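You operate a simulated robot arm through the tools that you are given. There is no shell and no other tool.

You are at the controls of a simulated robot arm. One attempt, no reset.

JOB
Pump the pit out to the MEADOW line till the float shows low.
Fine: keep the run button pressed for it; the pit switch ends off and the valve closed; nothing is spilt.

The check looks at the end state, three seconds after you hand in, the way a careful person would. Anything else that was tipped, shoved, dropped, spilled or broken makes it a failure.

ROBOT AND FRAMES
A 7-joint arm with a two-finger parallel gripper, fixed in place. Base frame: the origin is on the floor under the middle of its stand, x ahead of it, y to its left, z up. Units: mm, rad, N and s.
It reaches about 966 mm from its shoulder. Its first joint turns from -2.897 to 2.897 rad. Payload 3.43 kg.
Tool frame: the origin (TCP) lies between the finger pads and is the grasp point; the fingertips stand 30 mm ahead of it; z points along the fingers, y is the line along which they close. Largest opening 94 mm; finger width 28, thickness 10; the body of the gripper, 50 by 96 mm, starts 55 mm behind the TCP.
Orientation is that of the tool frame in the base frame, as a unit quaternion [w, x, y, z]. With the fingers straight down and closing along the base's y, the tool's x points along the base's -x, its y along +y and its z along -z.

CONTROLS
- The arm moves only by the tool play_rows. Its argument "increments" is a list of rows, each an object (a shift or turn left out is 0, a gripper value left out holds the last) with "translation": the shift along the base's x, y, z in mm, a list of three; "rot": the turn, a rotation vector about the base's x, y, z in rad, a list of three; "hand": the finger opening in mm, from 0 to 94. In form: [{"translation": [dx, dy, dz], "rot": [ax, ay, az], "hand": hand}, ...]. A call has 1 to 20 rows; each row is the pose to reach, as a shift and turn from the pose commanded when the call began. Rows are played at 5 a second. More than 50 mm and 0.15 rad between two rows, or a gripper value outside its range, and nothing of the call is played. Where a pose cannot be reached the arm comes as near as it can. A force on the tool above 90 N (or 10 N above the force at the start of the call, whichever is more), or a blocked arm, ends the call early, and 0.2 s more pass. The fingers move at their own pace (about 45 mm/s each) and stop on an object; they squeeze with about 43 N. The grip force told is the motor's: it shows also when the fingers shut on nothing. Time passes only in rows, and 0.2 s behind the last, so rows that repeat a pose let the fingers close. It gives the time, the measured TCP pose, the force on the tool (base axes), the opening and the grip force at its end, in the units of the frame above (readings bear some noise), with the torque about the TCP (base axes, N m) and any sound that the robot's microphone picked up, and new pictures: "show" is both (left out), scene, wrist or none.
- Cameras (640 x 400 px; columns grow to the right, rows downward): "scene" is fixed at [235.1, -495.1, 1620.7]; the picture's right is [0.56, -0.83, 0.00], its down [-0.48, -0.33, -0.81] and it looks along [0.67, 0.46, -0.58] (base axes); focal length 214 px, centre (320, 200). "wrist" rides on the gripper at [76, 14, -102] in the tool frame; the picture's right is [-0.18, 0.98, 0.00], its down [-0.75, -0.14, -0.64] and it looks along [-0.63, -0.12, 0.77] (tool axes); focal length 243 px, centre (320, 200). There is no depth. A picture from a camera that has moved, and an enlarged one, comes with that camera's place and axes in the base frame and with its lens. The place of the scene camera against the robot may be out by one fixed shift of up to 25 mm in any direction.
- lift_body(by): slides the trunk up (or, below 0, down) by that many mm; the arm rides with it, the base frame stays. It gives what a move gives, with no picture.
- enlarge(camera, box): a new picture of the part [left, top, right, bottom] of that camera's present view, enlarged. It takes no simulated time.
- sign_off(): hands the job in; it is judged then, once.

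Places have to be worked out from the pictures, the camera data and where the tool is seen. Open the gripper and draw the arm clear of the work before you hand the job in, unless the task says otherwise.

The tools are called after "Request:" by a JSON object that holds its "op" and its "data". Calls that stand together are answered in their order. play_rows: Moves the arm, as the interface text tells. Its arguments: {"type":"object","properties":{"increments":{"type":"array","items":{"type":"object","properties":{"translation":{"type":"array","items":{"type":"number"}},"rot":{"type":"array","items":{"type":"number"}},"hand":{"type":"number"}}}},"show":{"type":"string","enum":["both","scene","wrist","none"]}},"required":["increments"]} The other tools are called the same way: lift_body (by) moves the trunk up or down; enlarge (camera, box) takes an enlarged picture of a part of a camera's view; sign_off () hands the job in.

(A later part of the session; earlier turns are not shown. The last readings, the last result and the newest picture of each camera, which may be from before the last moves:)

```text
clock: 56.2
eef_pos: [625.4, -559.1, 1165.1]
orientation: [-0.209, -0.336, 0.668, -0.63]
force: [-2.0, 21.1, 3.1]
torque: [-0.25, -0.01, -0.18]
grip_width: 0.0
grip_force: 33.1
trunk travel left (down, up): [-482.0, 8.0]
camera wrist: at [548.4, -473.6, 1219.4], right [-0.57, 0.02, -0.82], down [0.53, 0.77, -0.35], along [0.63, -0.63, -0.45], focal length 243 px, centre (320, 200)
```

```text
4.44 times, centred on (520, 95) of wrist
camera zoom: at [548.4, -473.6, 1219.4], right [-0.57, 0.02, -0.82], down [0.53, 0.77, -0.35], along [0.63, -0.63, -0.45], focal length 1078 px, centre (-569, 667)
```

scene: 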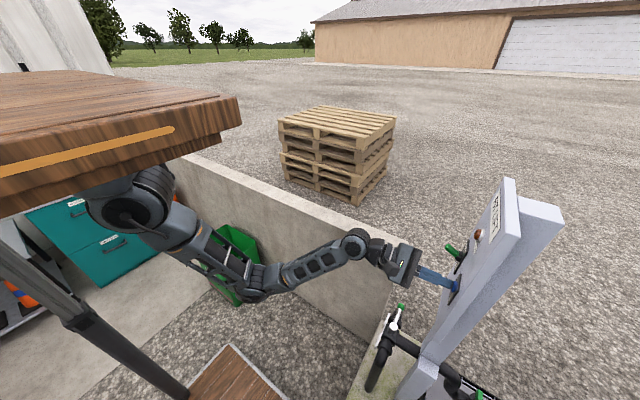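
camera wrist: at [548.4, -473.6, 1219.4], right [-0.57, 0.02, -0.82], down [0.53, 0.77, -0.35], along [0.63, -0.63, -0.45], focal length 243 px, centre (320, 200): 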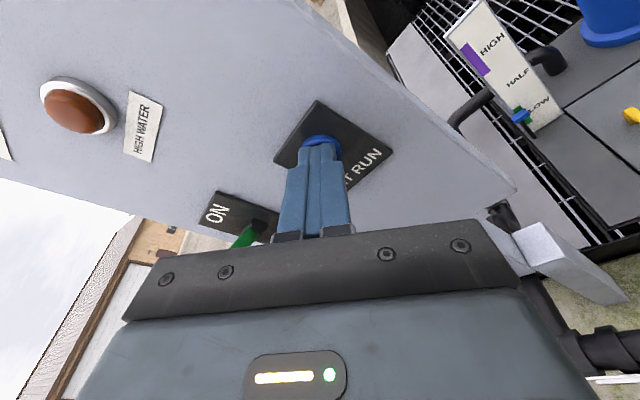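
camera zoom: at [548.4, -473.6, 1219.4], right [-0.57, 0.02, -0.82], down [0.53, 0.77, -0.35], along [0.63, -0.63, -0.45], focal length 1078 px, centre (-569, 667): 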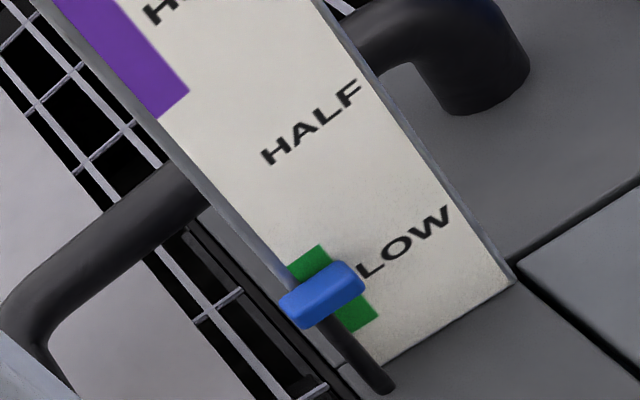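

The pointer now lines up with the middle of the green LOW band. I'll release the button now by backing the fingers straight out.

Request:
{"op": "play_rows", "data": {"increments": [{"translation": [0, 0, 0]}, {"translation": [0, 8, 0]}, {"translation": [0, 18, 0]}, {"translation": [0, 30, 0]}, {"translation": [0, 42, 0]}], "show": "both"}}

Request:
{"op": "enlarge", "data": {"camera": "wrist", "box": [430, 0, 610, 140]}}

Request:
{"op": "enlarge", "data": {"camera": "wrist", "box": [200, 50, 420, 230]}}

```text
clock: 57.4
eef_pos: [625.7, -516.4, 1164.1]
orientation: [-0.21, -0.336, 0.669, -0.629]
force: [-0.2, -0.3, 0.2]
torque: [0.0, -0.02, 0.0]
grip_width: 0.0
grip_force: 33.2
trunk travel left (down, up): [-482.0, 8.0]
camera wrist: at [548.5, -432.4, 1219.5], right [-0.57, 0.02, -0.82], down [0.53, 0.77, -0.35], along [0.63, -0.63, -0.45], focal length 243 px, centre (320, 200)
```

scene: 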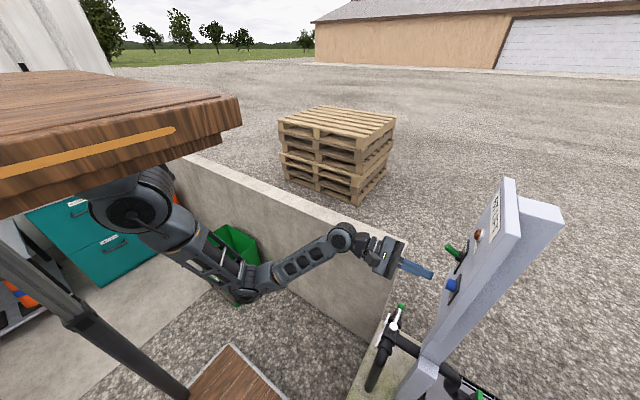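
wrist: 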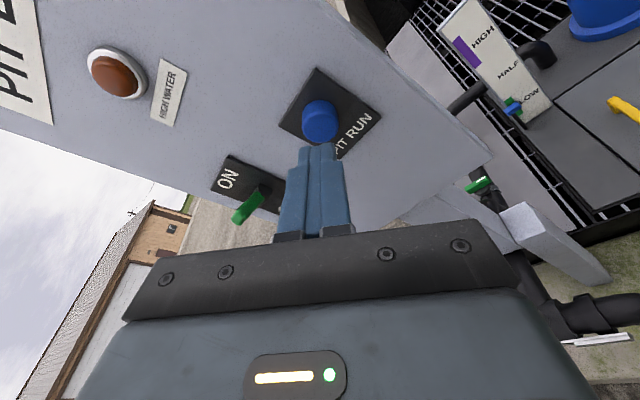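

```text
2.86 times, centred on (520, 70) of wrist
camera zoom: at [548.5, -432.4, 1219.5], right [-0.57, 0.02, -0.82], down [0.53, 0.77, -0.35], along [0.63, -0.63, -0.45], focal length 693 px, centre (-251, 571)
```

zoom: 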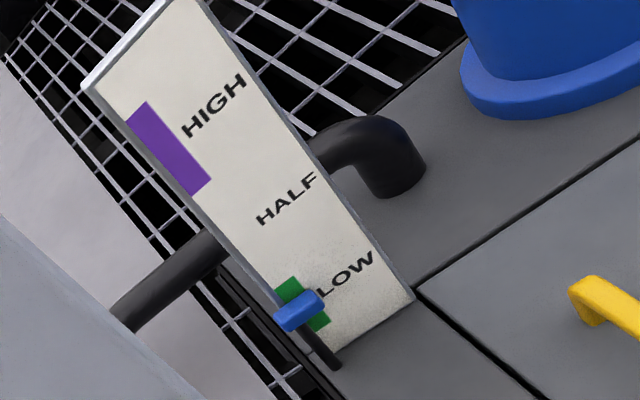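

```text
2.22 times, centred on (310, 140) of wrist
camera zoom: at [548.5, -432.4, 1219.5], right [-0.57, 0.02, -0.82], down [0.53, 0.77, -0.35], along [0.63, -0.63, -0.45], focal length 539 px, centre (342, 333)
```

zoom: 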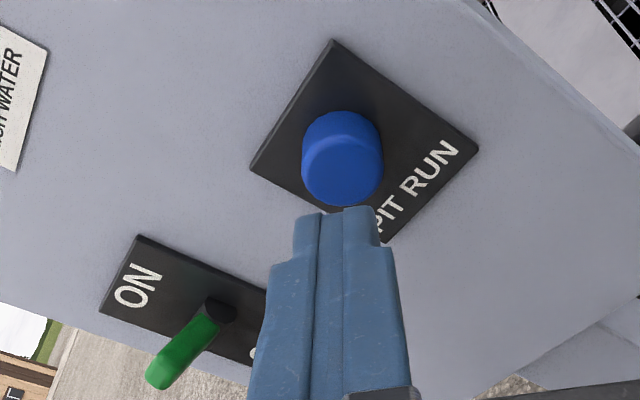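

The float rests in the LOW band and the button has popped back out. Next is the pit switch: I'll back off, undo the roll, and return to the attitude I used to straddle the switch lever.

Request:
{"op": "play_rows", "data": {"increments": [{"translation": [5, 15, 3], "rot": [0.0186, -0.1286, -0.016], "hand": 0}, {"translation": [10, 30, 6], "rot": [0.0373, -0.2573, -0.032], "hand": 0}, {"translation": [16, 46, 9], "rot": [0.056, -0.386, -0.048], "hand": 0}, {"translation": [23, 46, 11.5], "rot": [0.0747, -0.5147, -0.064], "hand": 0}, {"translation": [23, 46, 11.5], "rot": [0.0933, -0.6433, -0.08], "hand": 0}, {"translation": [23, 46, 11.5], "rot": [0.112, -0.772, -0.096], "hand": 0}], "show": "none"}}

Request:
{"op": "play_rows", "data": {"increments": [{"translation": [8, 0, 0], "rot": [0, 0, 0.1], "hand": 40}, {"translation": [16, 0, 0], "rot": [0, 0, 0.2], "hand": 70}, {"translation": [24, 0, 0], "rot": [0, 0, 0.3], "hand": 70}, {"translation": [32, -5, 0], "rot": [0, 0, 0.4], "hand": 70}, {"translation": [32, -5, 0], "rot": [0, 0, 0.4], "hand": 70}], "show": "both"}}

```text
clock: 58.8
eef_pos: [649.3, -470.8, 1175.2]
orientation: [0.048, -0.054, 0.747, -0.661]
force: [0.1, -0.3, 0.1]
torque: [-0.01, 0.0, -0.01]
grip_width: 0.0
grip_force: 32.8
trunk travel left (down, up): [-482.0, 8.0]
```

```text
clock: 60.0
eef_pos: [680.3, -478.0, 1191.6]
orientation: [0.172, -0.181, 0.718, -0.65]
force: [-0.7, -0.4, -0.1]
torque: [0.01, -0.03, 0.0]
grip_width: 69.6
grip_force: 0.0
out of reach, approached as far as the arm can: row 4
trunk travel left (down, up): [-482.0, 8.0]
camera wrist: at [564.2, -424.3, 1185.8], right [0.12, 0.18, -0.98], down [0.35, 0.91, 0.21], along [0.93, -0.37, 0.05], focal length 243 px, centre (320, 200)
```

scene: 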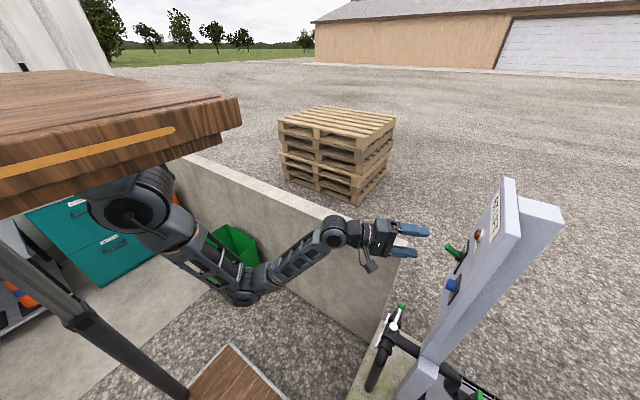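
wrist: 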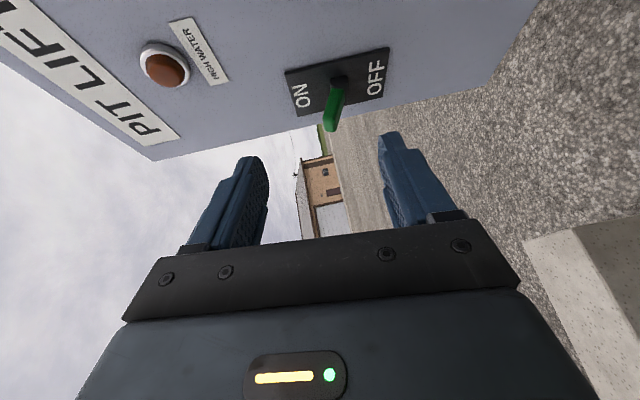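

The lever is still at ON in view. I'll lower slightly and move in with the fingers straddling it (70 mm opening).

Request:
{"op": "play_rows", "data": {"increments": [{"translation": [5, 0, -11]}, {"translation": [10, -10, -21]}, {"translation": [22, -28, -21]}, {"translation": [34, -46, -21]}, {"translation": [44, -62, -21]}, {"translation": [49, -73, -21]}, {"translation": [49, -73, -21]}], "show": "both"}}

```text
clock: 61.6
eef_pos: [728.6, -548.6, 1154.7]
orientation: [0.177, -0.202, 0.721, -0.638]
force: [-0.1, -0.5, -0.3]
torque: [0.0, -0.03, -0.02]
grip_width: 70.2
grip_force: 0.1
out of reach, approached as far as the arm can: row 1
trunk travel left (down, up): [-482.0, 8.0]
camera wrist: at [610.6, -500.4, 1151.9], right [0.09, 0.2, -0.98], down [0.32, 0.92, 0.22], along [0.94, -0.34, 0.02], focal length 243 px, centre (320, 200)
```

scene: 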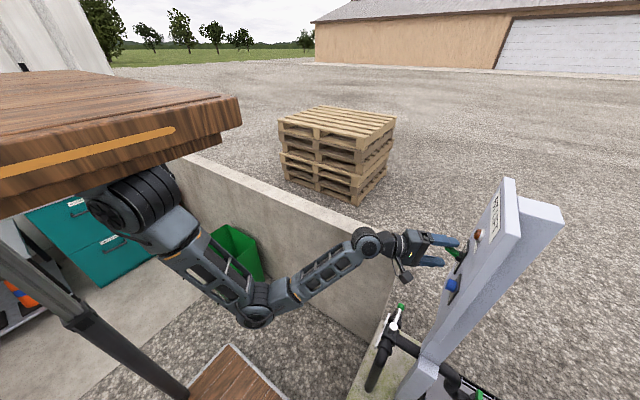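
wrist: 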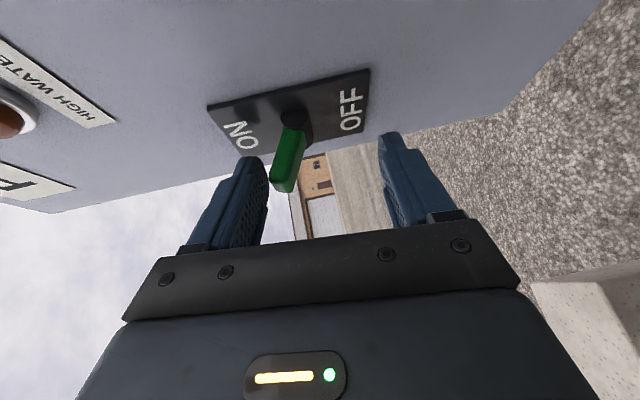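

The lever sits just under the upper finger. I'll lower the tool so the upper finger pushes it down to OFF.

Request:
{"op": "play_rows", "data": {"increments": [{"translation": [0, 0, -6]}, {"translation": [0, 0, -12]}, {"translation": [0, 0, -18]}, {"translation": [0, 0, -23]}, {"translation": [0, 0, -28]}, {"translation": [0, 0, -33]}, {"translation": [0, 0, -37]}], "show": "both"}}

Request:
{"op": "enlarge", "data": {"camera": "wrist", "box": [150, 60, 400, 240]}}

```text
clock: 63.2
eef_pos: [729.7, -548.6, 1123.2]
orientation: [0.179, -0.2, 0.718, -0.642]
force: [-4.0, 11.0, 29.6]
torque: [-1.5, -0.43, -0.29]
grip_width: 86.4
grip_force: 13.8
trunk travel left (down, up): [-482.0, 8.0]
camera wrist: at [610.6, -500.6, 1119.8], right [0.1, 0.19, -0.98], down [0.32, 0.92, 0.21], along [0.94, -0.34, 0.03], focal length 243 px, centre (320, 200)
```

scene: 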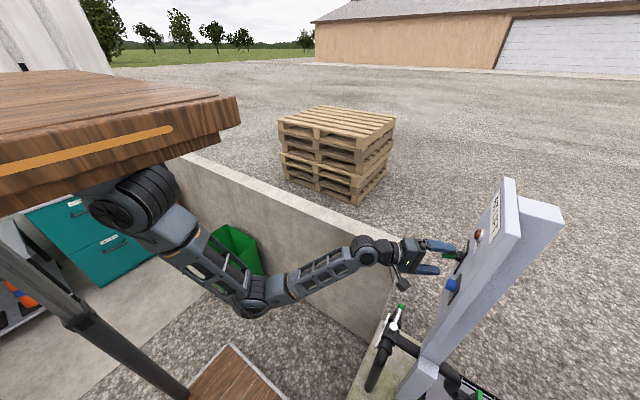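
wrist: 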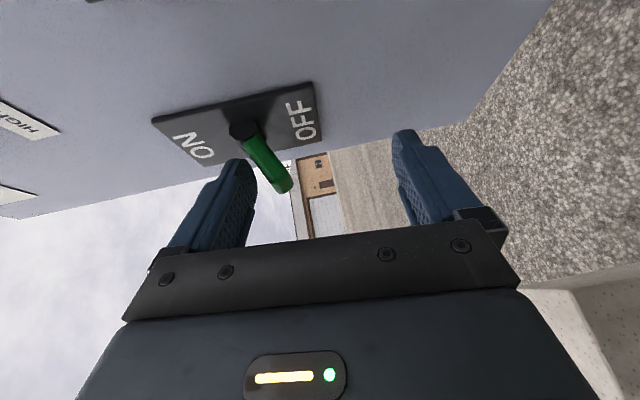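

```text
2.22 times, centred on (275, 150) of wrist
camera zoom: at [610.6, -500.6, 1119.8], right [0.1, 0.19, -0.98], down [0.32, 0.92, 0.21], along [0.94, -0.34, 0.03], focal length 539 px, centre (420, 311)
```

zoom: 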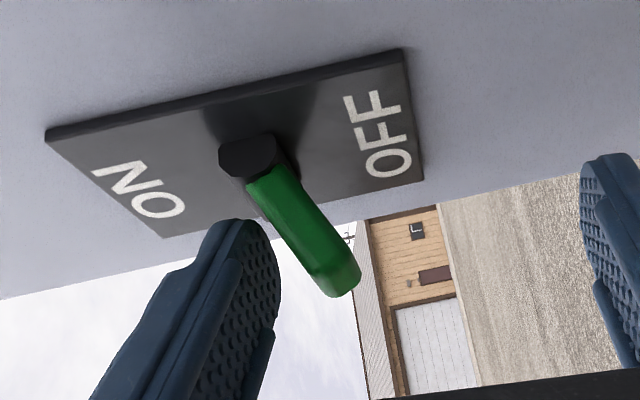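

The lever has swung down to OFF and is against its stop (30 N). I'll ease off upward and confirm it stays.

Request:
{"op": "play_rows", "data": {"increments": [{"translation": [0, 0, 8], "hand": 70}, {"translation": [0, 0, 16], "hand": 70}, {"translation": [0, 0, 20], "hand": 70}, {"translation": [0, 0, 20], "hand": 70}], "show": "wrist"}}

Request:
{"op": "enlarge", "data": {"camera": "wrist", "box": [150, 60, 400, 240]}}

```text
clock: 64.2
eef_pos: [729.6, -551.4, 1135.8]
orientation: [0.177, -0.201, 0.722, -0.638]
force: [-0.2, 0.3, -0.2]
torque: [-0.03, 0.0, 0.01]
grip_width: 70.1
grip_force: 0.1
trunk travel left (down, up): [-482.0, 8.0]
camera wrist: at [610.1, -501.8, 1133.8], right [0.09, 0.2, -0.98], down [0.33, 0.92, 0.22], along [0.94, -0.34, 0.02], focal length 243 px, centre (320, 200)
```

wrist: 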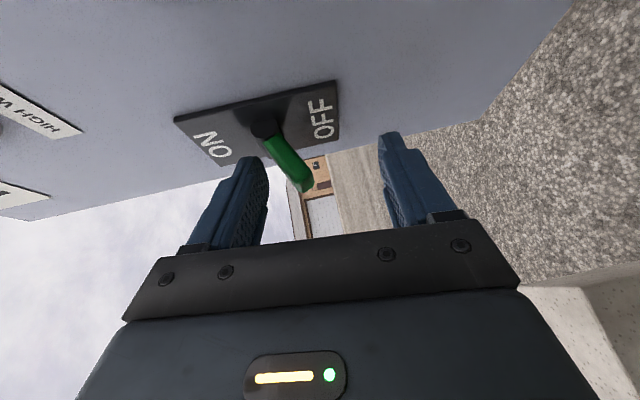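

```text
2.22 times, centred on (275, 150) of wrist
camera zoom: at [610.1, -501.8, 1133.8], right [0.09, 0.2, -0.98], down [0.33, 0.92, 0.22], along [0.94, -0.34, 0.02], focal length 539 px, centre (420, 311)
```

zoom: 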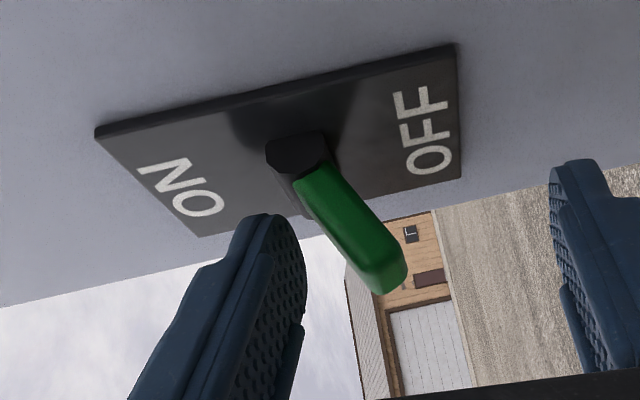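

The pit switch is at OFF and stays there. I'll withdraw, then lower the trunk to return to the valve and close it.

Request:
{"op": "play_rows", "data": {"increments": [{"translation": [-6, 15, 0]}, {"translation": [-12, 35, 0]}, {"translation": [-16, 65, 0]}, {"translation": [-16, 100, 0]}, {"translation": [-14, 140, 0]}, {"translation": [-14, 140, 0]}], "show": "both"}}

Request:
{"op": "enlarge", "data": {"camera": "scene", "box": [330, 280, 470, 390]}}

```text
clock: 65.6
eef_pos: [717.1, -409.1, 1136.7]
orientation: [0.177, -0.201, 0.721, -0.639]
force: [0.9, 0.2, -0.5]
torque: [0.0, 0.01, 0.02]
grip_width: 70.1
grip_force: 0.1
trunk travel left (down, up): [-482.0, 8.0]
camera wrist: at [597.6, -360.3, 1133.5], right [0.1, 0.2, -0.98], down [0.33, 0.92, 0.22], along [0.94, -0.34, 0.02], focal length 243 px, centre (320, 200)
```

scene: 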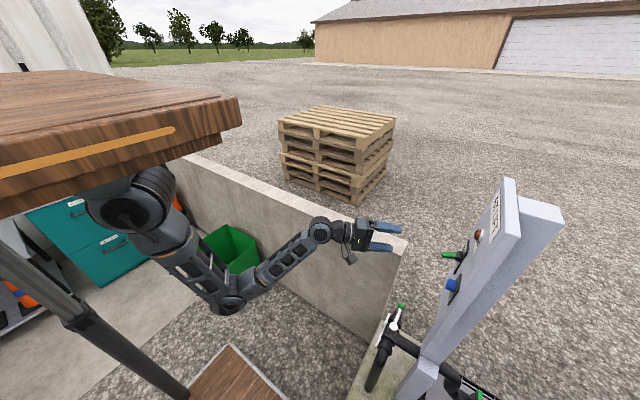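
wrist: 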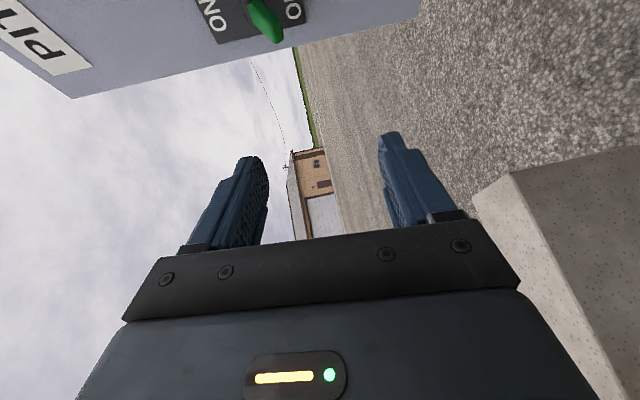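

```text
3.64 times, centred on (400, 335) of scene
camera zoom: at [235.1, -495.1, 1620.7], right [0.56, -0.83, 0.0], down [-0.48, -0.33, -0.81], along [0.67, 0.46, -0.58], focal length 780 px, centre (29, -291)
```

zoom: 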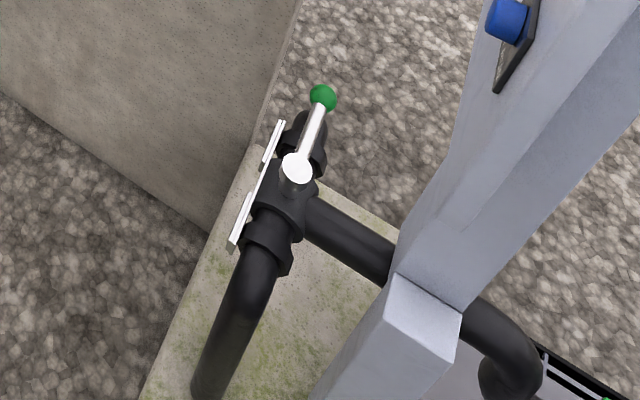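

Clear of everything; the lever is still at MEADOW. Lowering the trunk back to valve height.

Request:
{"op": "lift_body", "data": {"by": -200}}

Request:
{"op": "lift_body", "data": {"by": -172}}

Request:
{"op": "play_rows", "data": {"increments": [{"translation": [0, 0, 0], "hand": 60}], "show": "both"}}

Request:
{"op": "enlarge", "data": {"camera": "wrist", "box": [240, 0, 440, 140]}}

```text
clock: 67.8
eef_pos: [716.2, -408.8, 936.6]
orientation: [0.177, -0.202, 0.722, -0.638]
force: [-0.4, 0.3, -0.2]
torque: [0.02, 0.0, -0.01]
grip_width: 70.0
grip_force: 0.1
trunk travel left (down, up): [-282.0, 208.0]
```

```text
clock: 69.7
eef_pos: [717.8, -408.3, 763.9]
orientation: [0.177, -0.201, 0.722, -0.638]
force: [0.1, -0.1, -0.2]
torque: [0.0, -0.01, 0.01]
grip_width: 70.0
grip_force: 0.0
trunk travel left (down, up): [-110.0, 380.0]
```

```text
clock: 70.1
eef_pos: [717.3, -410.0, 764.3]
orientation: [0.177, -0.201, 0.721, -0.639]
force: [0.2, 0.2, -0.7]
torque: [-0.03, 0.01, 0.01]
grip_width: 60.0
grip_force: 0.0
trunk travel left (down, up): [-110.0, 380.0]
camera wrist: at [597.8, -360.6, 761.6], right [0.09, 0.2, -0.98], down [0.32, 0.92, 0.22], along [0.94, -0.34, 0.02], focal length 243 px, centre (320, 200)
```

scene: 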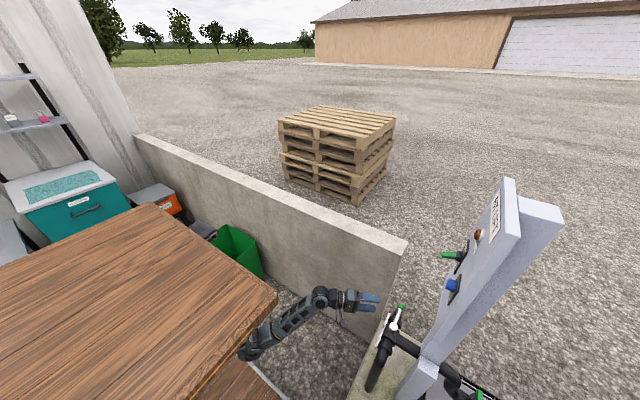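
wrist: 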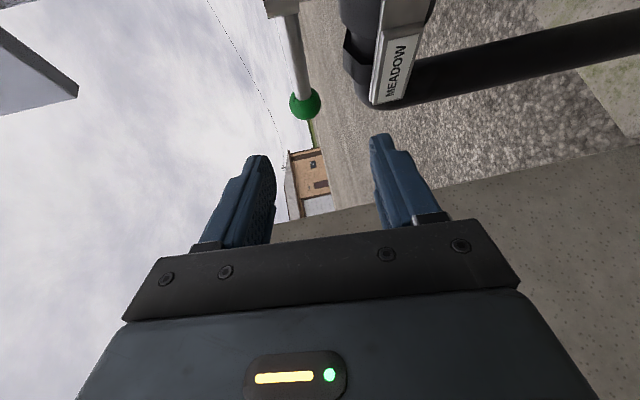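

```text
2.86 times, centred on (340, 70) of wrist
camera zoom: at [597.8, -360.6, 761.6], right [0.09, 0.2, -0.98], down [0.32, 0.92, 0.22], along [0.94, -0.34, 0.02], focal length 693 px, centre (263, 571)
```

zoom: 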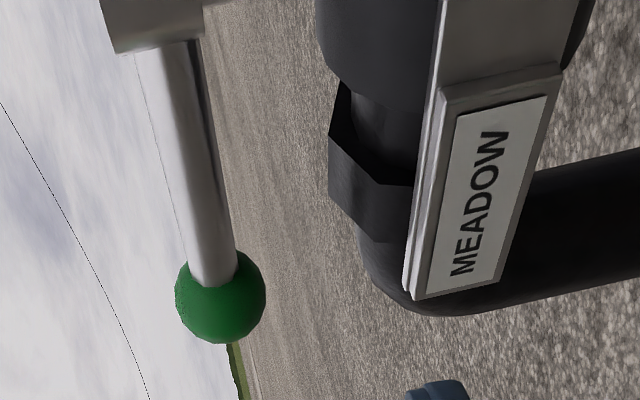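

The ball is where I left it, near [779, -520, 762]. I'll go back in along the same line with 50 mm opening and stop with the ball about 15 mm ahead of the TCP.

Request:
{"op": "play_rows", "data": {"increments": [{"translation": [10, -18, 0], "hand": 50}, {"translation": [22, -40, -0.5], "hand": 50}, {"translation": [34, -62, -1], "hand": 50}, {"translation": [44, -80, -1.3], "hand": 50}, {"translation": [52.7, -95, -1.3], "hand": 50}, {"translation": [52.7, -95, -1.3], "hand": 50}], "show": "both"}}

Request:
{"op": "enlarge", "data": {"camera": "wrist", "box": [210, 60, 430, 240]}}

```text
clock: 71.5
eef_pos: [769.7, -504.1, 764.0]
orientation: [0.178, -0.201, 0.722, -0.638]
force: [0.1, 1.0, 0.0]
torque: [0.04, -0.01, 0.0]
grip_width: 49.8
grip_force: 0.2
trunk travel left (down, up): [-110.0, 380.0]
camera wrist: at [650.8, -455.5, 761.1], right [0.1, 0.2, -0.98], down [0.32, 0.92, 0.22], along [0.94, -0.34, 0.02], focal length 243 px, centre (320, 200)
```

scene: 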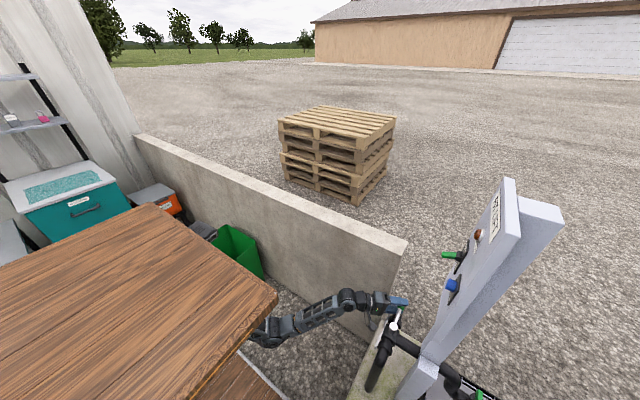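
wrist: 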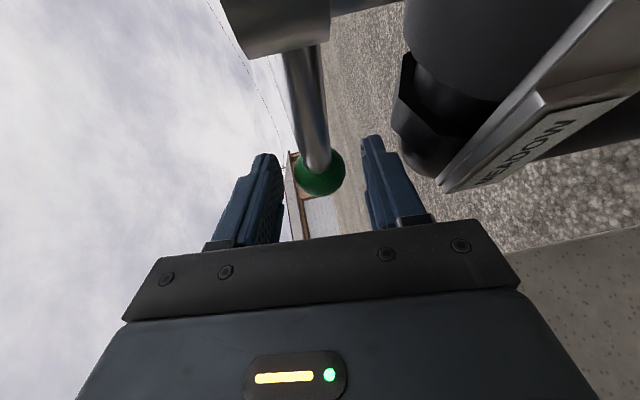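

```text
2.22 times, centred on (320, 150) of wrist
camera zoom: at [650.8, -455.5, 761.1], right [0.1, 0.2, -0.98], down [0.32, 0.92, 0.22], along [0.94, -0.34, 0.02], focal length 539 px, centre (320, 311)
```

zoom: 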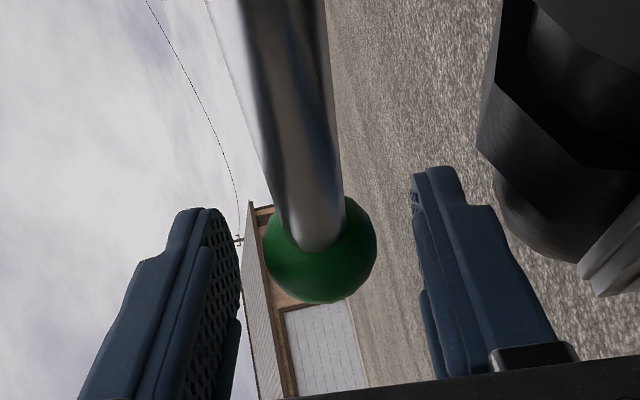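

The ball is centred in the pads. Closing on it now.

Request:
{"op": "play_rows", "data": {"increments": [{"hand": 38}, {"hand": 30}, {"hand": 24}, {"hand": 20}, {"hand": 20}], "show": "wrist"}}

```text
clock: 72.7
eef_pos: [769.4, -504.1, 764.5]
orientation: [0.177, -0.201, 0.722, -0.638]
force: [0.9, -0.1, -3.3]
torque: [0.0, 0.0, 0.02]
grip_width: 28.6
grip_force: 45.3
trunk travel left (down, up): [-110.0, 380.0]
camera wrist: at [650.6, -455.3, 760.8], right [0.09, 0.2, -0.98], down [0.33, 0.92, 0.22], along [0.94, -0.34, 0.02], focal length 243 px, centre (320, 200)
```

wrist: 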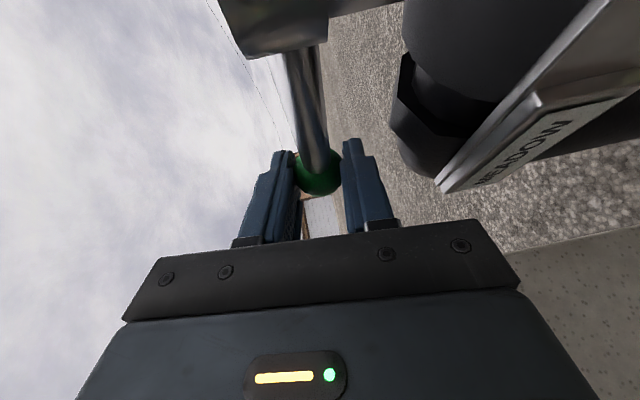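

Well gripped and balanced. I'll swing the lever back along the arc from MEADOW, first to about 55°.

Request:
{"op": "play_rows", "data": {"increments": [{"translation": [-0.2, 4.3, 0], "hand": 18}, {"translation": [-0.4, 8.6, 0], "hand": 18}, {"translation": [-0.9, 12.9, 0], "hand": 18}, {"translation": [-1.5, 17.2, 0], "hand": 18}, {"translation": [-2.4, 21.4, 0], "hand": 18}, {"translation": [-3.4, 25.6, 0], "hand": 18}, {"translation": [-4.6, 29.8, 0], "hand": 18}, {"translation": [-6, 33.9, 0], "hand": 18}, {"translation": [-7.6, 37.9, 0], "hand": 18}, {"translation": [-9.3, 41.8, 0], "hand": 18}, {"translation": [-11.2, 45.7, 0], "hand": 18}, {"translation": [-13.3, 49.5, 0], "hand": 18}], "show": "both"}}

```text
clock: 75.3
eef_pos: [756.3, -452.2, 764.1]
orientation: [0.178, -0.201, 0.721, -0.639]
force: [8.9, -10.7, 19.1]
torque: [-0.32, -0.24, 1.32]
grip_width: 28.4
grip_force: 44.9
trunk travel left (down, up): [-110.0, 380.0]
camera wrist: at [637.5, -405.1, 761.5], right [0.1, 0.2, -0.98], down [0.32, 0.92, 0.22], along [0.94, -0.34, 0.03], focal length 243 px, centre (320, 200)
```

scene: 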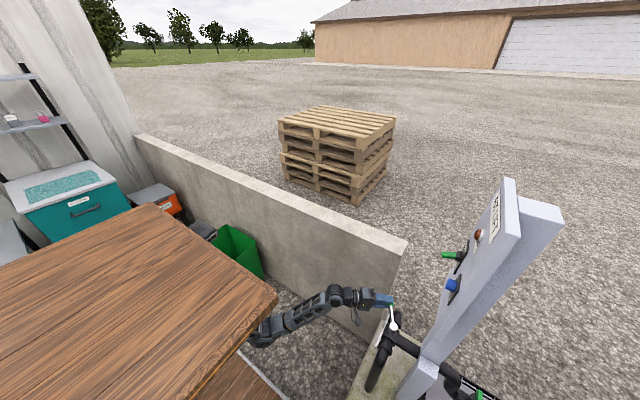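
wrist: 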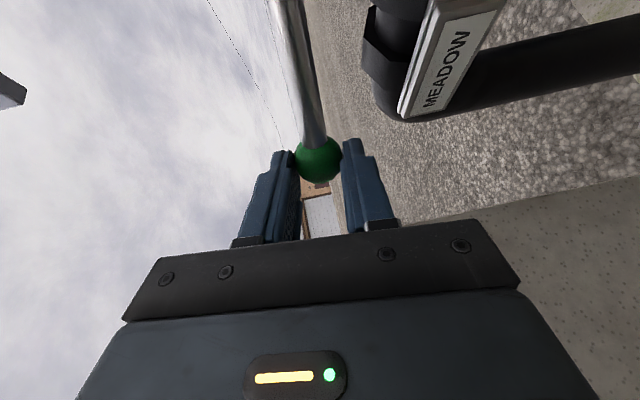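

The ball has crept toward the fingertips as the lever drags, so I'll open, advance onto it again, and re-grip.

Request:
{"op": "play_rows", "data": {"increments": [{"translation": [0, 0, 0.5], "hand": 42}, {"translation": [0, 0, 1], "hand": 42}, {"translation": [1.6, -6, 1], "hand": 42}, {"translation": [3.2, -12, 1], "hand": 42}, {"translation": [3.2, -12, 1], "hand": 32}, {"translation": [3.2, -12, 1], "hand": 20}, {"translation": [3.2, -12, 1], "hand": 18}], "show": "wrist"}}

```text
clock: 76.9
eef_pos: [759.2, -466.9, 763.3]
orientation: [0.178, -0.201, 0.721, -0.638]
force: [0.4, 0.8, -3.8]
torque: [0.02, 0.0, 0.03]
grip_width: 28.2
grip_force: 44.1
trunk travel left (down, up): [-110.0, 380.0]
camera wrist: at [640.3, -418.1, 760.5], right [0.09, 0.2, -0.98], down [0.32, 0.92, 0.22], along [0.94, -0.34, 0.02], focal length 243 px, centre (320, 200)
```

wrist: 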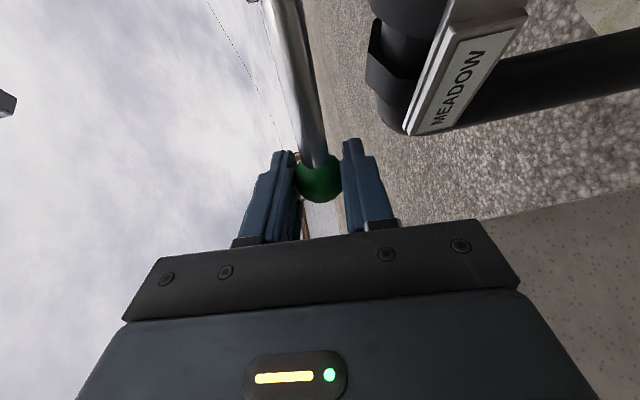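

The ball is re-centred. Continuing the swing from about 63° down to about 33°, with a slight yaw back.

Request:
{"op": "play_rows", "data": {"increments": [{"translation": [-2.1, 3.8, 0], "hand": 18}, {"translation": [-4.2, 7.5, 0], "hand": 18}, {"translation": [-6.6, 11.1, 0], "hand": 18}, {"translation": [-9.1, 14.6, 0], "hand": 18}, {"translation": [-11.6, 18.1, 0], "rot": [0, 0, -0.025], "hand": 18}, {"translation": [-14, 21.6, 0], "rot": [0, 0, -0.05], "hand": 18}, {"translation": [-16.7, 24.9, 0], "rot": [0, 0, -0.075], "hand": 18}, {"translation": [-19.5, 28.1, 0], "rot": [0, 0, -0.1], "hand": 18}, {"translation": [-22.5, 31.1, 0], "rot": [0, 0, -0.125], "hand": 18}, {"translation": [-25.3, 34.1, 0], "rot": [0, 0, -0.15], "hand": 18}, {"translation": [-28.8, 36.6, 0], "rot": [0, 0, -0.15], "hand": 18}, {"translation": [-32.4, 39.1, 0], "rot": [0, 0, -0.15], "hand": 18}], "show": "both"}}

```text
clock: 79.5
eef_pos: [727.5, -426.7, 764.8]
orientation: [0.13, -0.147, 0.734, -0.651]
force: [13.9, -2.8, 6.1]
torque: [-0.13, -0.2, 1.34]
grip_width: 28.3
grip_force: 44.9
trunk travel left (down, up): [-110.0, 380.0]
camera wrist: at [617.1, -360.8, 761.6], right [0.12, 0.18, -0.98], down [0.46, 0.86, 0.22], along [0.88, -0.47, 0.03], focal length 243 px, centre (320, 200)
```

scene: 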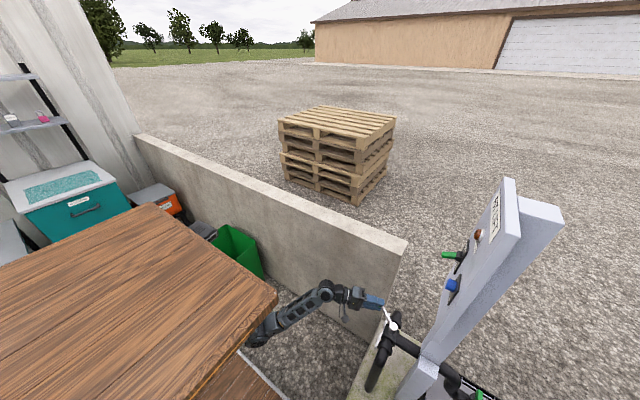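
wrist: 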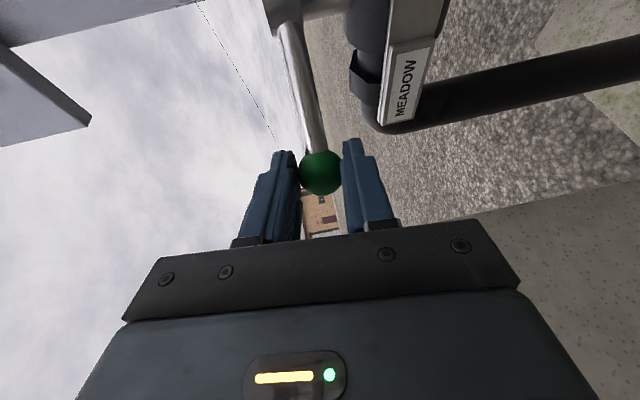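

Lever at roughly 39°. I'll re-grip once more to keep the ball centred, then finish the swing.

Request:
{"op": "play_rows", "data": {"increments": [{"translation": [0, 0, 0], "hand": 42}, {"translation": [0, 0, 0], "hand": 42}, {"translation": [2.5, -3, 0], "hand": 42}, {"translation": [5, -6, 0], "hand": 42}, {"translation": [5, -6, 0], "hand": 32}, {"translation": [5, -6, 0], "hand": 20}, {"translation": [5, -6, 0], "hand": 18}], "show": "wrist"}}

Request:
{"op": "enlarge", "data": {"camera": "scene", "box": [310, 260, 430, 360]}}

```text
clock: 81.1
eef_pos: [731.9, -433.7, 764.1]
orientation: [0.129, -0.147, 0.734, -0.65]
force: [0.1, -0.8, -3.2]
torque: [0.07, 0.05, -0.02]
grip_width: 28.3
grip_force: 44.0
trunk travel left (down, up): [-110.0, 380.0]
camera wrist: at [622.0, -367.9, 760.9], right [0.12, 0.18, -0.98], down [0.46, 0.86, 0.22], along [0.88, -0.47, 0.02], focal length 243 px, centre (320, 200)
```

wrist: 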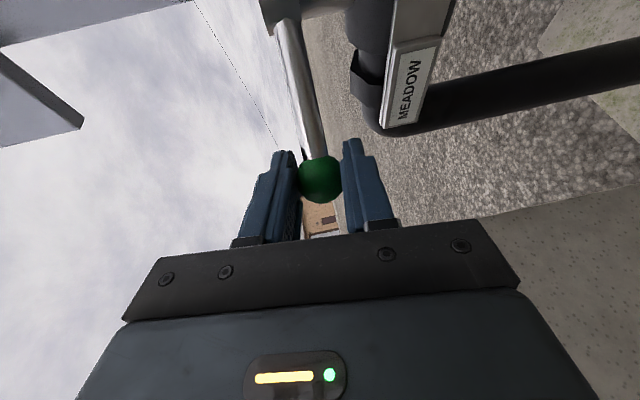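

```text
4.00 times, centred on (370, 310) of scene
camera zoom: at [235.1, -495.1, 1620.7], right [0.56, -0.83, 0.0], down [-0.48, -0.33, -0.81], along [0.67, 0.46, -0.58], focal length 858 px, centre (120, -240)
```

zoom: 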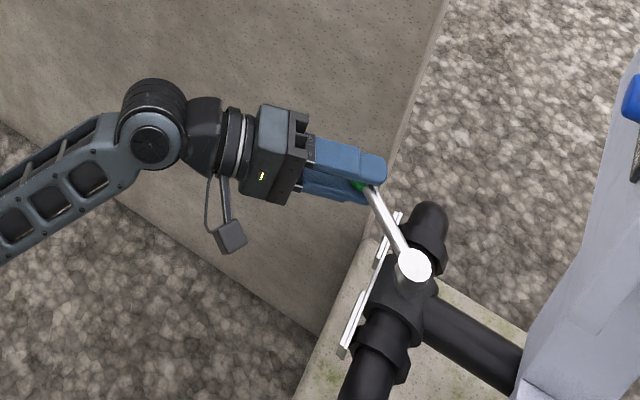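

Now swinging the lever from about 39° to near the closed (middle) position.

Request:
{"op": "play_rows", "data": {"increments": [{"translation": [-3.4, 2.7, 0], "hand": 18}, {"translation": [-6.9, 5.2, 0], "hand": 18}, {"translation": [-10.6, 7.5, 0], "hand": 18}, {"translation": [-14.1, 9.8, 0], "rot": [0, 0, -0.02], "hand": 18}, {"translation": [-17.8, 11.8, 0], "rot": [0, 0, -0.04], "hand": 18}, {"translation": [-21.5, 13.7, 0], "rot": [0, 0, -0.06], "hand": 18}, {"translation": [-25.3, 15.4, 0], "rot": [0, 0, -0.08], "hand": 18}, {"translation": [-29.2, 17, 0], "rot": [0, 0, -0.1], "hand": 18}, {"translation": [-33, 18.4, 0], "rot": [0, 0, -0.12], "hand": 18}, {"translation": [-36.8, 19.7, 0], "rot": [0, 0, -0.14], "hand": 18}, {"translation": [-40.8, 20.7, 0], "rot": [0, 0, -0.15], "hand": 18}, {"translation": [-45, 21.5, 0], "rot": [0, 0, -0.15], "hand": 18}], "show": "both"}}

Request:
{"op": "enlarge", "data": {"camera": "scene", "box": [310, 260, 430, 360]}}

```text
clock: 83.7
eef_pos: [687.2, -410.6, 763.9]
orientation: [0.079, -0.091, 0.743, -0.658]
force: [14.4, 6.0, 1.8]
torque: [-0.04, -0.16, 1.44]
grip_width: 28.5
grip_force: 45.0
trunk travel left (down, up): [-110.0, 380.0]
camera wrist: at [588.3, -329.9, 761.4], right [0.15, 0.16, -0.98], down [0.58, 0.78, 0.22], along [0.8, -0.6, 0.02], focal length 243 px, centre (320, 200)
```

scene: 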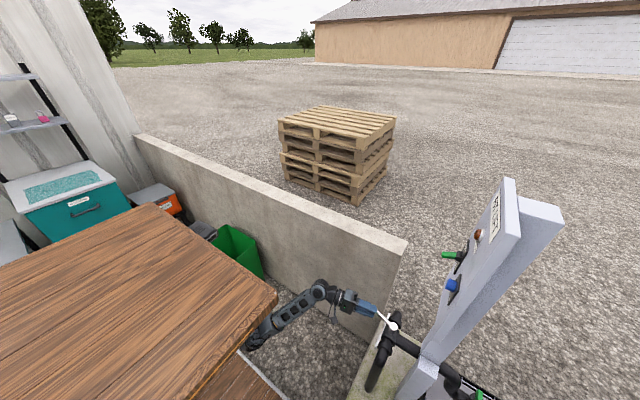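
wrist: 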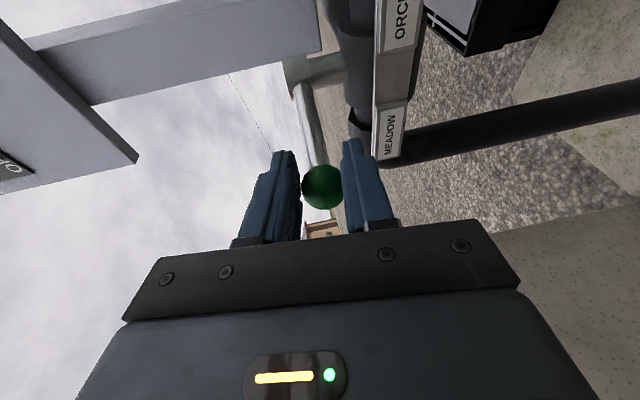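

```text
4.00 times, centred on (370, 310) of scene
camera zoom: at [235.1, -495.1, 1620.7], right [0.56, -0.83, 0.0], down [-0.48, -0.33, -0.81], along [0.67, 0.46, -0.58], focal length 858 px, centre (120, -240)
```

zoom: 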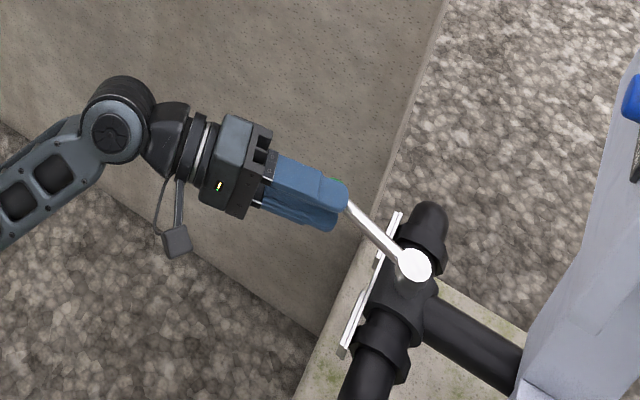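

The ball has slid to the +x edge of the pads with the lever still about 15–20° short of closed. I'll open, re-centre over it, and grip again.

Request:
{"op": "play_rows", "data": {"increments": [{"translation": [0, 0, 0], "hand": 44}, {"translation": [0, 0, 0], "hand": 44}, {"translation": [6, -1, 0], "hand": 44}, {"translation": [12, -3, 0], "hand": 44}, {"translation": [12, -3, 0], "hand": 44}], "show": "both"}}

Request:
{"op": "enlarge", "data": {"camera": "wrist", "box": [230, 40, 430, 240]}}

Request:
{"op": "enlarge", "data": {"camera": "scene", "box": [330, 280, 420, 350]}}

```text
clock: 84.9
eef_pos: [699.2, -414.4, 762.9]
orientation: [0.079, -0.091, 0.743, -0.658]
force: [-0.4, 0.1, 0.5]
torque: [-0.04, 0.0, 0.02]
grip_width: 44.1
grip_force: 0.0
trunk travel left (down, up): [-110.0, 380.0]
camera wrist: at [600.1, -333.2, 761.0], right [0.15, 0.16, -0.98], down [0.58, 0.78, 0.22], along [0.8, -0.6, 0.02], focal length 243 px, centre (320, 200)
```

scene: 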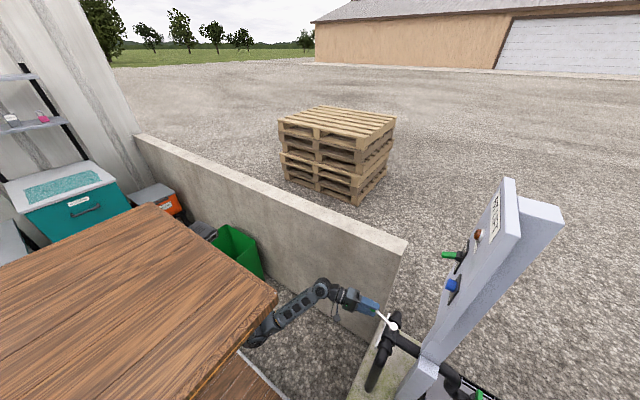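
wrist: 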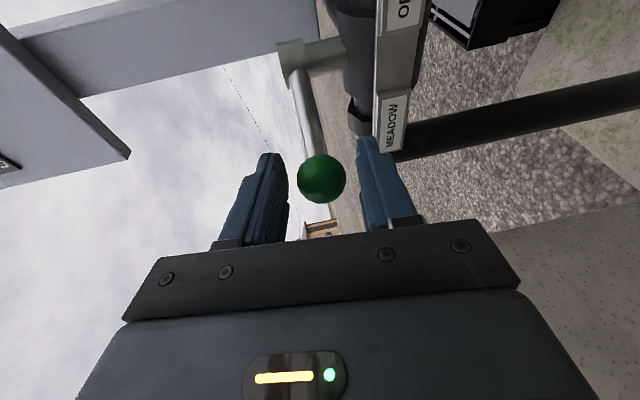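

```text
2.00 times, centred on (330, 140) of wrist
camera zoom: at [600.1, -333.2, 761.0], right [0.15, 0.16, -0.98], down [0.58, 0.78, 0.22], along [0.8, -0.6, 0.02], focal length 485 px, centre (300, 320)
```

zoom: 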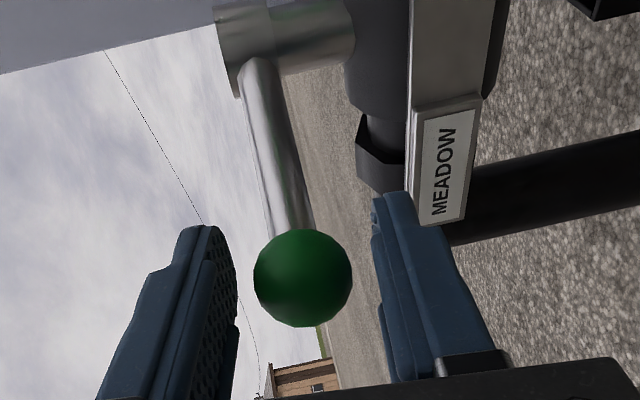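

```text
5.71 times, centred on (375, 315) of scene
camera zoom: at [235.1, -495.1, 1620.7], right [0.56, -0.83, 0.0], down [-0.48, -0.33, -0.81], along [0.67, 0.46, -0.58], focal length 1226 px, centre (6, -457)
```

zoom: 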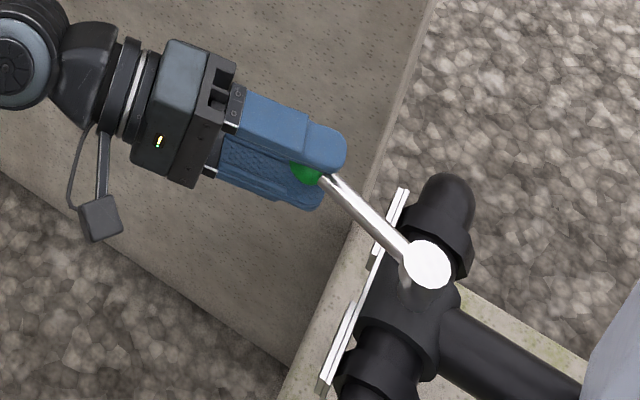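

The ball is back in the middle of the pads at about 15° from closed. I'll grip and carry it the rest of the way. The original closed-ball position in this scene zoom was about (291, 188), so I can verify against that.

Request:
{"op": "play_rows", "data": {"increments": [{"translation": [0, 0, 0], "hand": 32}, {"translation": [0, 0, 0], "hand": 22}, {"translation": [0, 0, 0], "hand": 18}, {"translation": [-3.1, 0.8, 0], "hand": 18}, {"translation": [-6.2, 1.5, 0], "hand": 18}, {"translation": [-9.3, 2.1, 0], "hand": 18}, {"translation": [-12.2, 2.5, 0], "hand": 18}, {"translation": [-15, 2.9, 0], "hand": 18}, {"translation": [-17.9, 3.2, 0], "hand": 18}, {"translation": [-20.8, 3.4, 0], "hand": 18}, {"translation": [-23.7, 3.5, 0], "hand": 18}, {"translation": [-26.5, 3.6, 0], "hand": 18}], "show": "both"}}

Request:
{"op": "enlarge", "data": {"camera": "scene", "box": [330, 280, 420, 350]}}

Request:
{"op": "enlarge", "data": {"camera": "wrist", "box": [230, 40, 430, 240]}}

```text
clock: 87.5
eef_pos: [672.6, -412.7, 763.6]
orientation: [0.079, -0.091, 0.743, -0.658]
force: [11.9, 5.6, 1.5]
torque: [-0.06, -0.12, 1.33]
grip_width: 28.6
grip_force: 45.6
trunk travel left (down, up): [-110.0, 380.0]
camera wrist: at [572.5, -330.4, 760.8], right [0.15, 0.16, -0.98], down [0.58, 0.78, 0.22], along [0.8, -0.6, 0.02], focal length 243 px, centre (320, 200)
```

scene: 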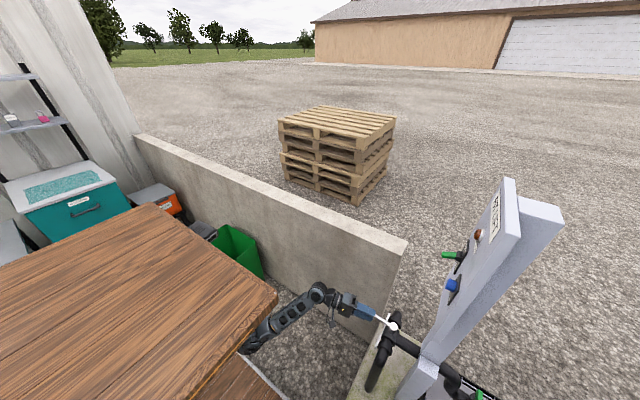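
wrist: 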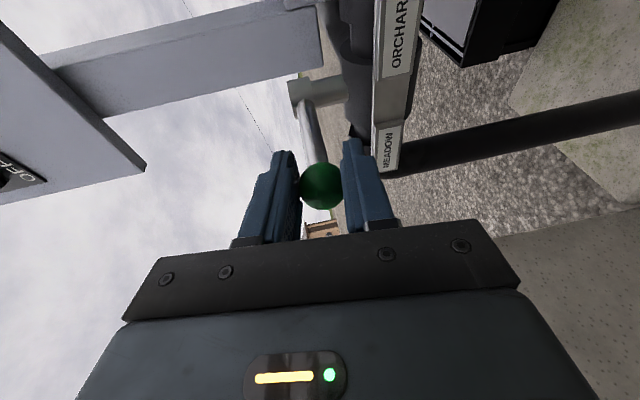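

```text
5.71 times, centred on (375, 315) of scene
camera zoom: at [235.1, -495.1, 1620.7], right [0.56, -0.83, 0.0], down [-0.48, -0.33, -0.81], along [0.67, 0.46, -0.58], focal length 1226 px, centre (6, -457)
```

zoom: 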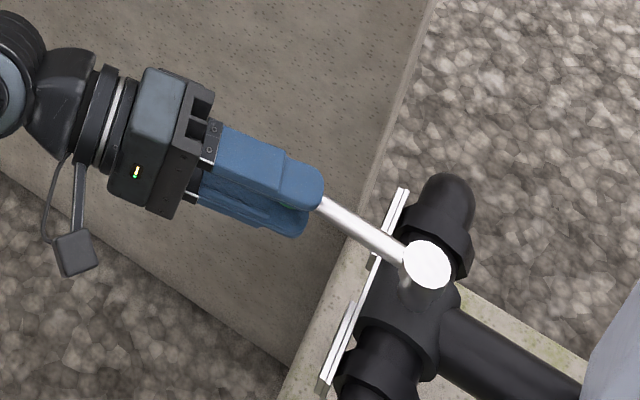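

```text
2.00 times, centred on (330, 140) of wrist
camera zoom: at [572.5, -330.4, 760.8], right [0.15, 0.16, -0.98], down [0.58, 0.78, 0.22], along [0.8, -0.6, 0.02], focal length 485 px, centre (300, 320)
```

zoom: 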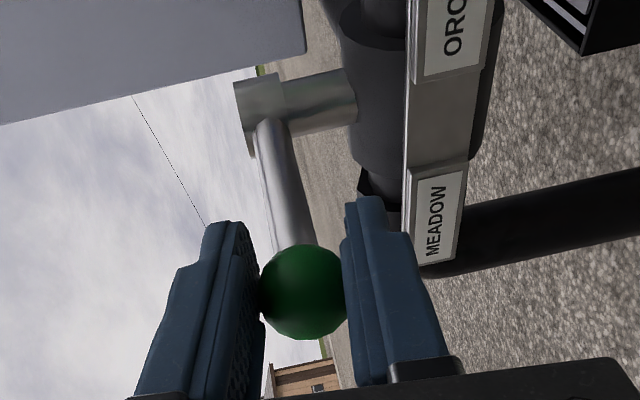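

Nearly there, about 3–4° short, with the ball again toward the +x edge of the pads. One more re-centre, then a final few millimetres.

Request:
{"op": "play_rows", "data": {"increments": [{"translation": [0, 0, 0], "hand": 44}, {"translation": [0, 0, 0], "hand": 44}, {"translation": [5, -1, 0], "hand": 44}, {"translation": [10, -2, 0], "hand": 44}, {"translation": [10, -2, 0], "hand": 44}], "show": "both"}}

Request:
{"op": "enlarge", "data": {"camera": "scene", "box": [330, 280, 420, 350]}}

Request:
{"op": "enlarge", "data": {"camera": "wrist", "box": [230, 40, 430, 240]}}

```text
clock: 88.7
eef_pos: [681.4, -413.3, 763.2]
orientation: [0.08, -0.091, 0.743, -0.658]
force: [-0.1, 0.2, -0.3]
torque: [0.02, 0.04, -0.02]
grip_width: 43.9
grip_force: 0.1
trunk travel left (down, up): [-110.0, 380.0]
camera wrist: at [582.7, -332.4, 760.8], right [0.15, 0.16, -0.98], down [0.58, 0.78, 0.22], along [0.8, -0.6, 0.02], focal length 243 px, centre (320, 200)
```

scene: 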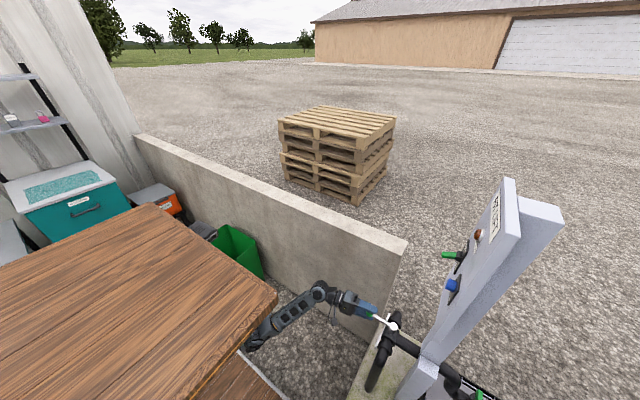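
wrist: 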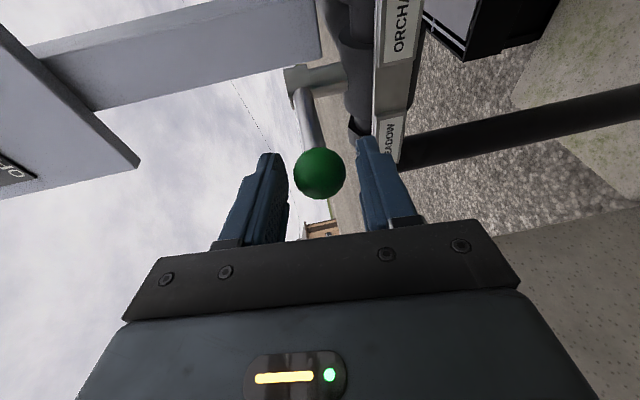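

```text
5.71 times, centred on (375, 315) of scene
camera zoom: at [235.1, -495.1, 1620.7], right [0.56, -0.83, 0.0], down [-0.48, -0.33, -0.81], along [0.67, 0.46, -0.58], focal length 1226 px, centre (6, -457)
```

zoom: 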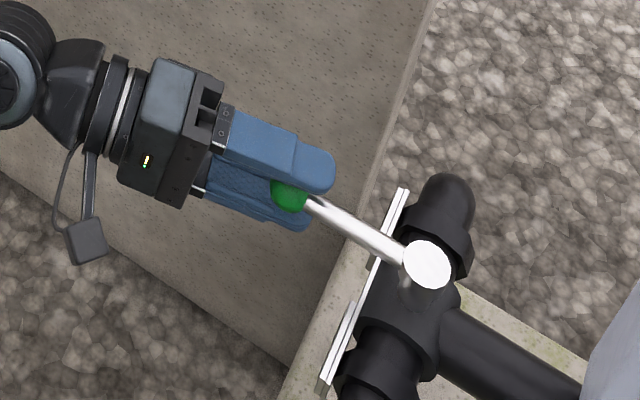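

```text
2.00 times, centred on (330, 140) of wrist
camera zoom: at [582.7, -332.4, 760.8], right [0.15, 0.16, -0.98], down [0.58, 0.78, 0.22], along [0.8, -0.6, 0.02], focal length 485 px, centre (300, 320)
```

zoom: 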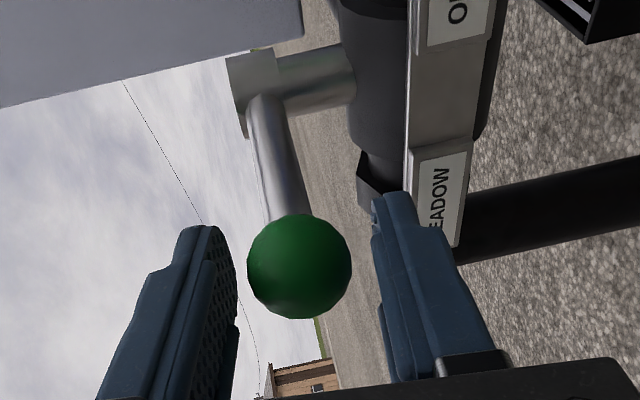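

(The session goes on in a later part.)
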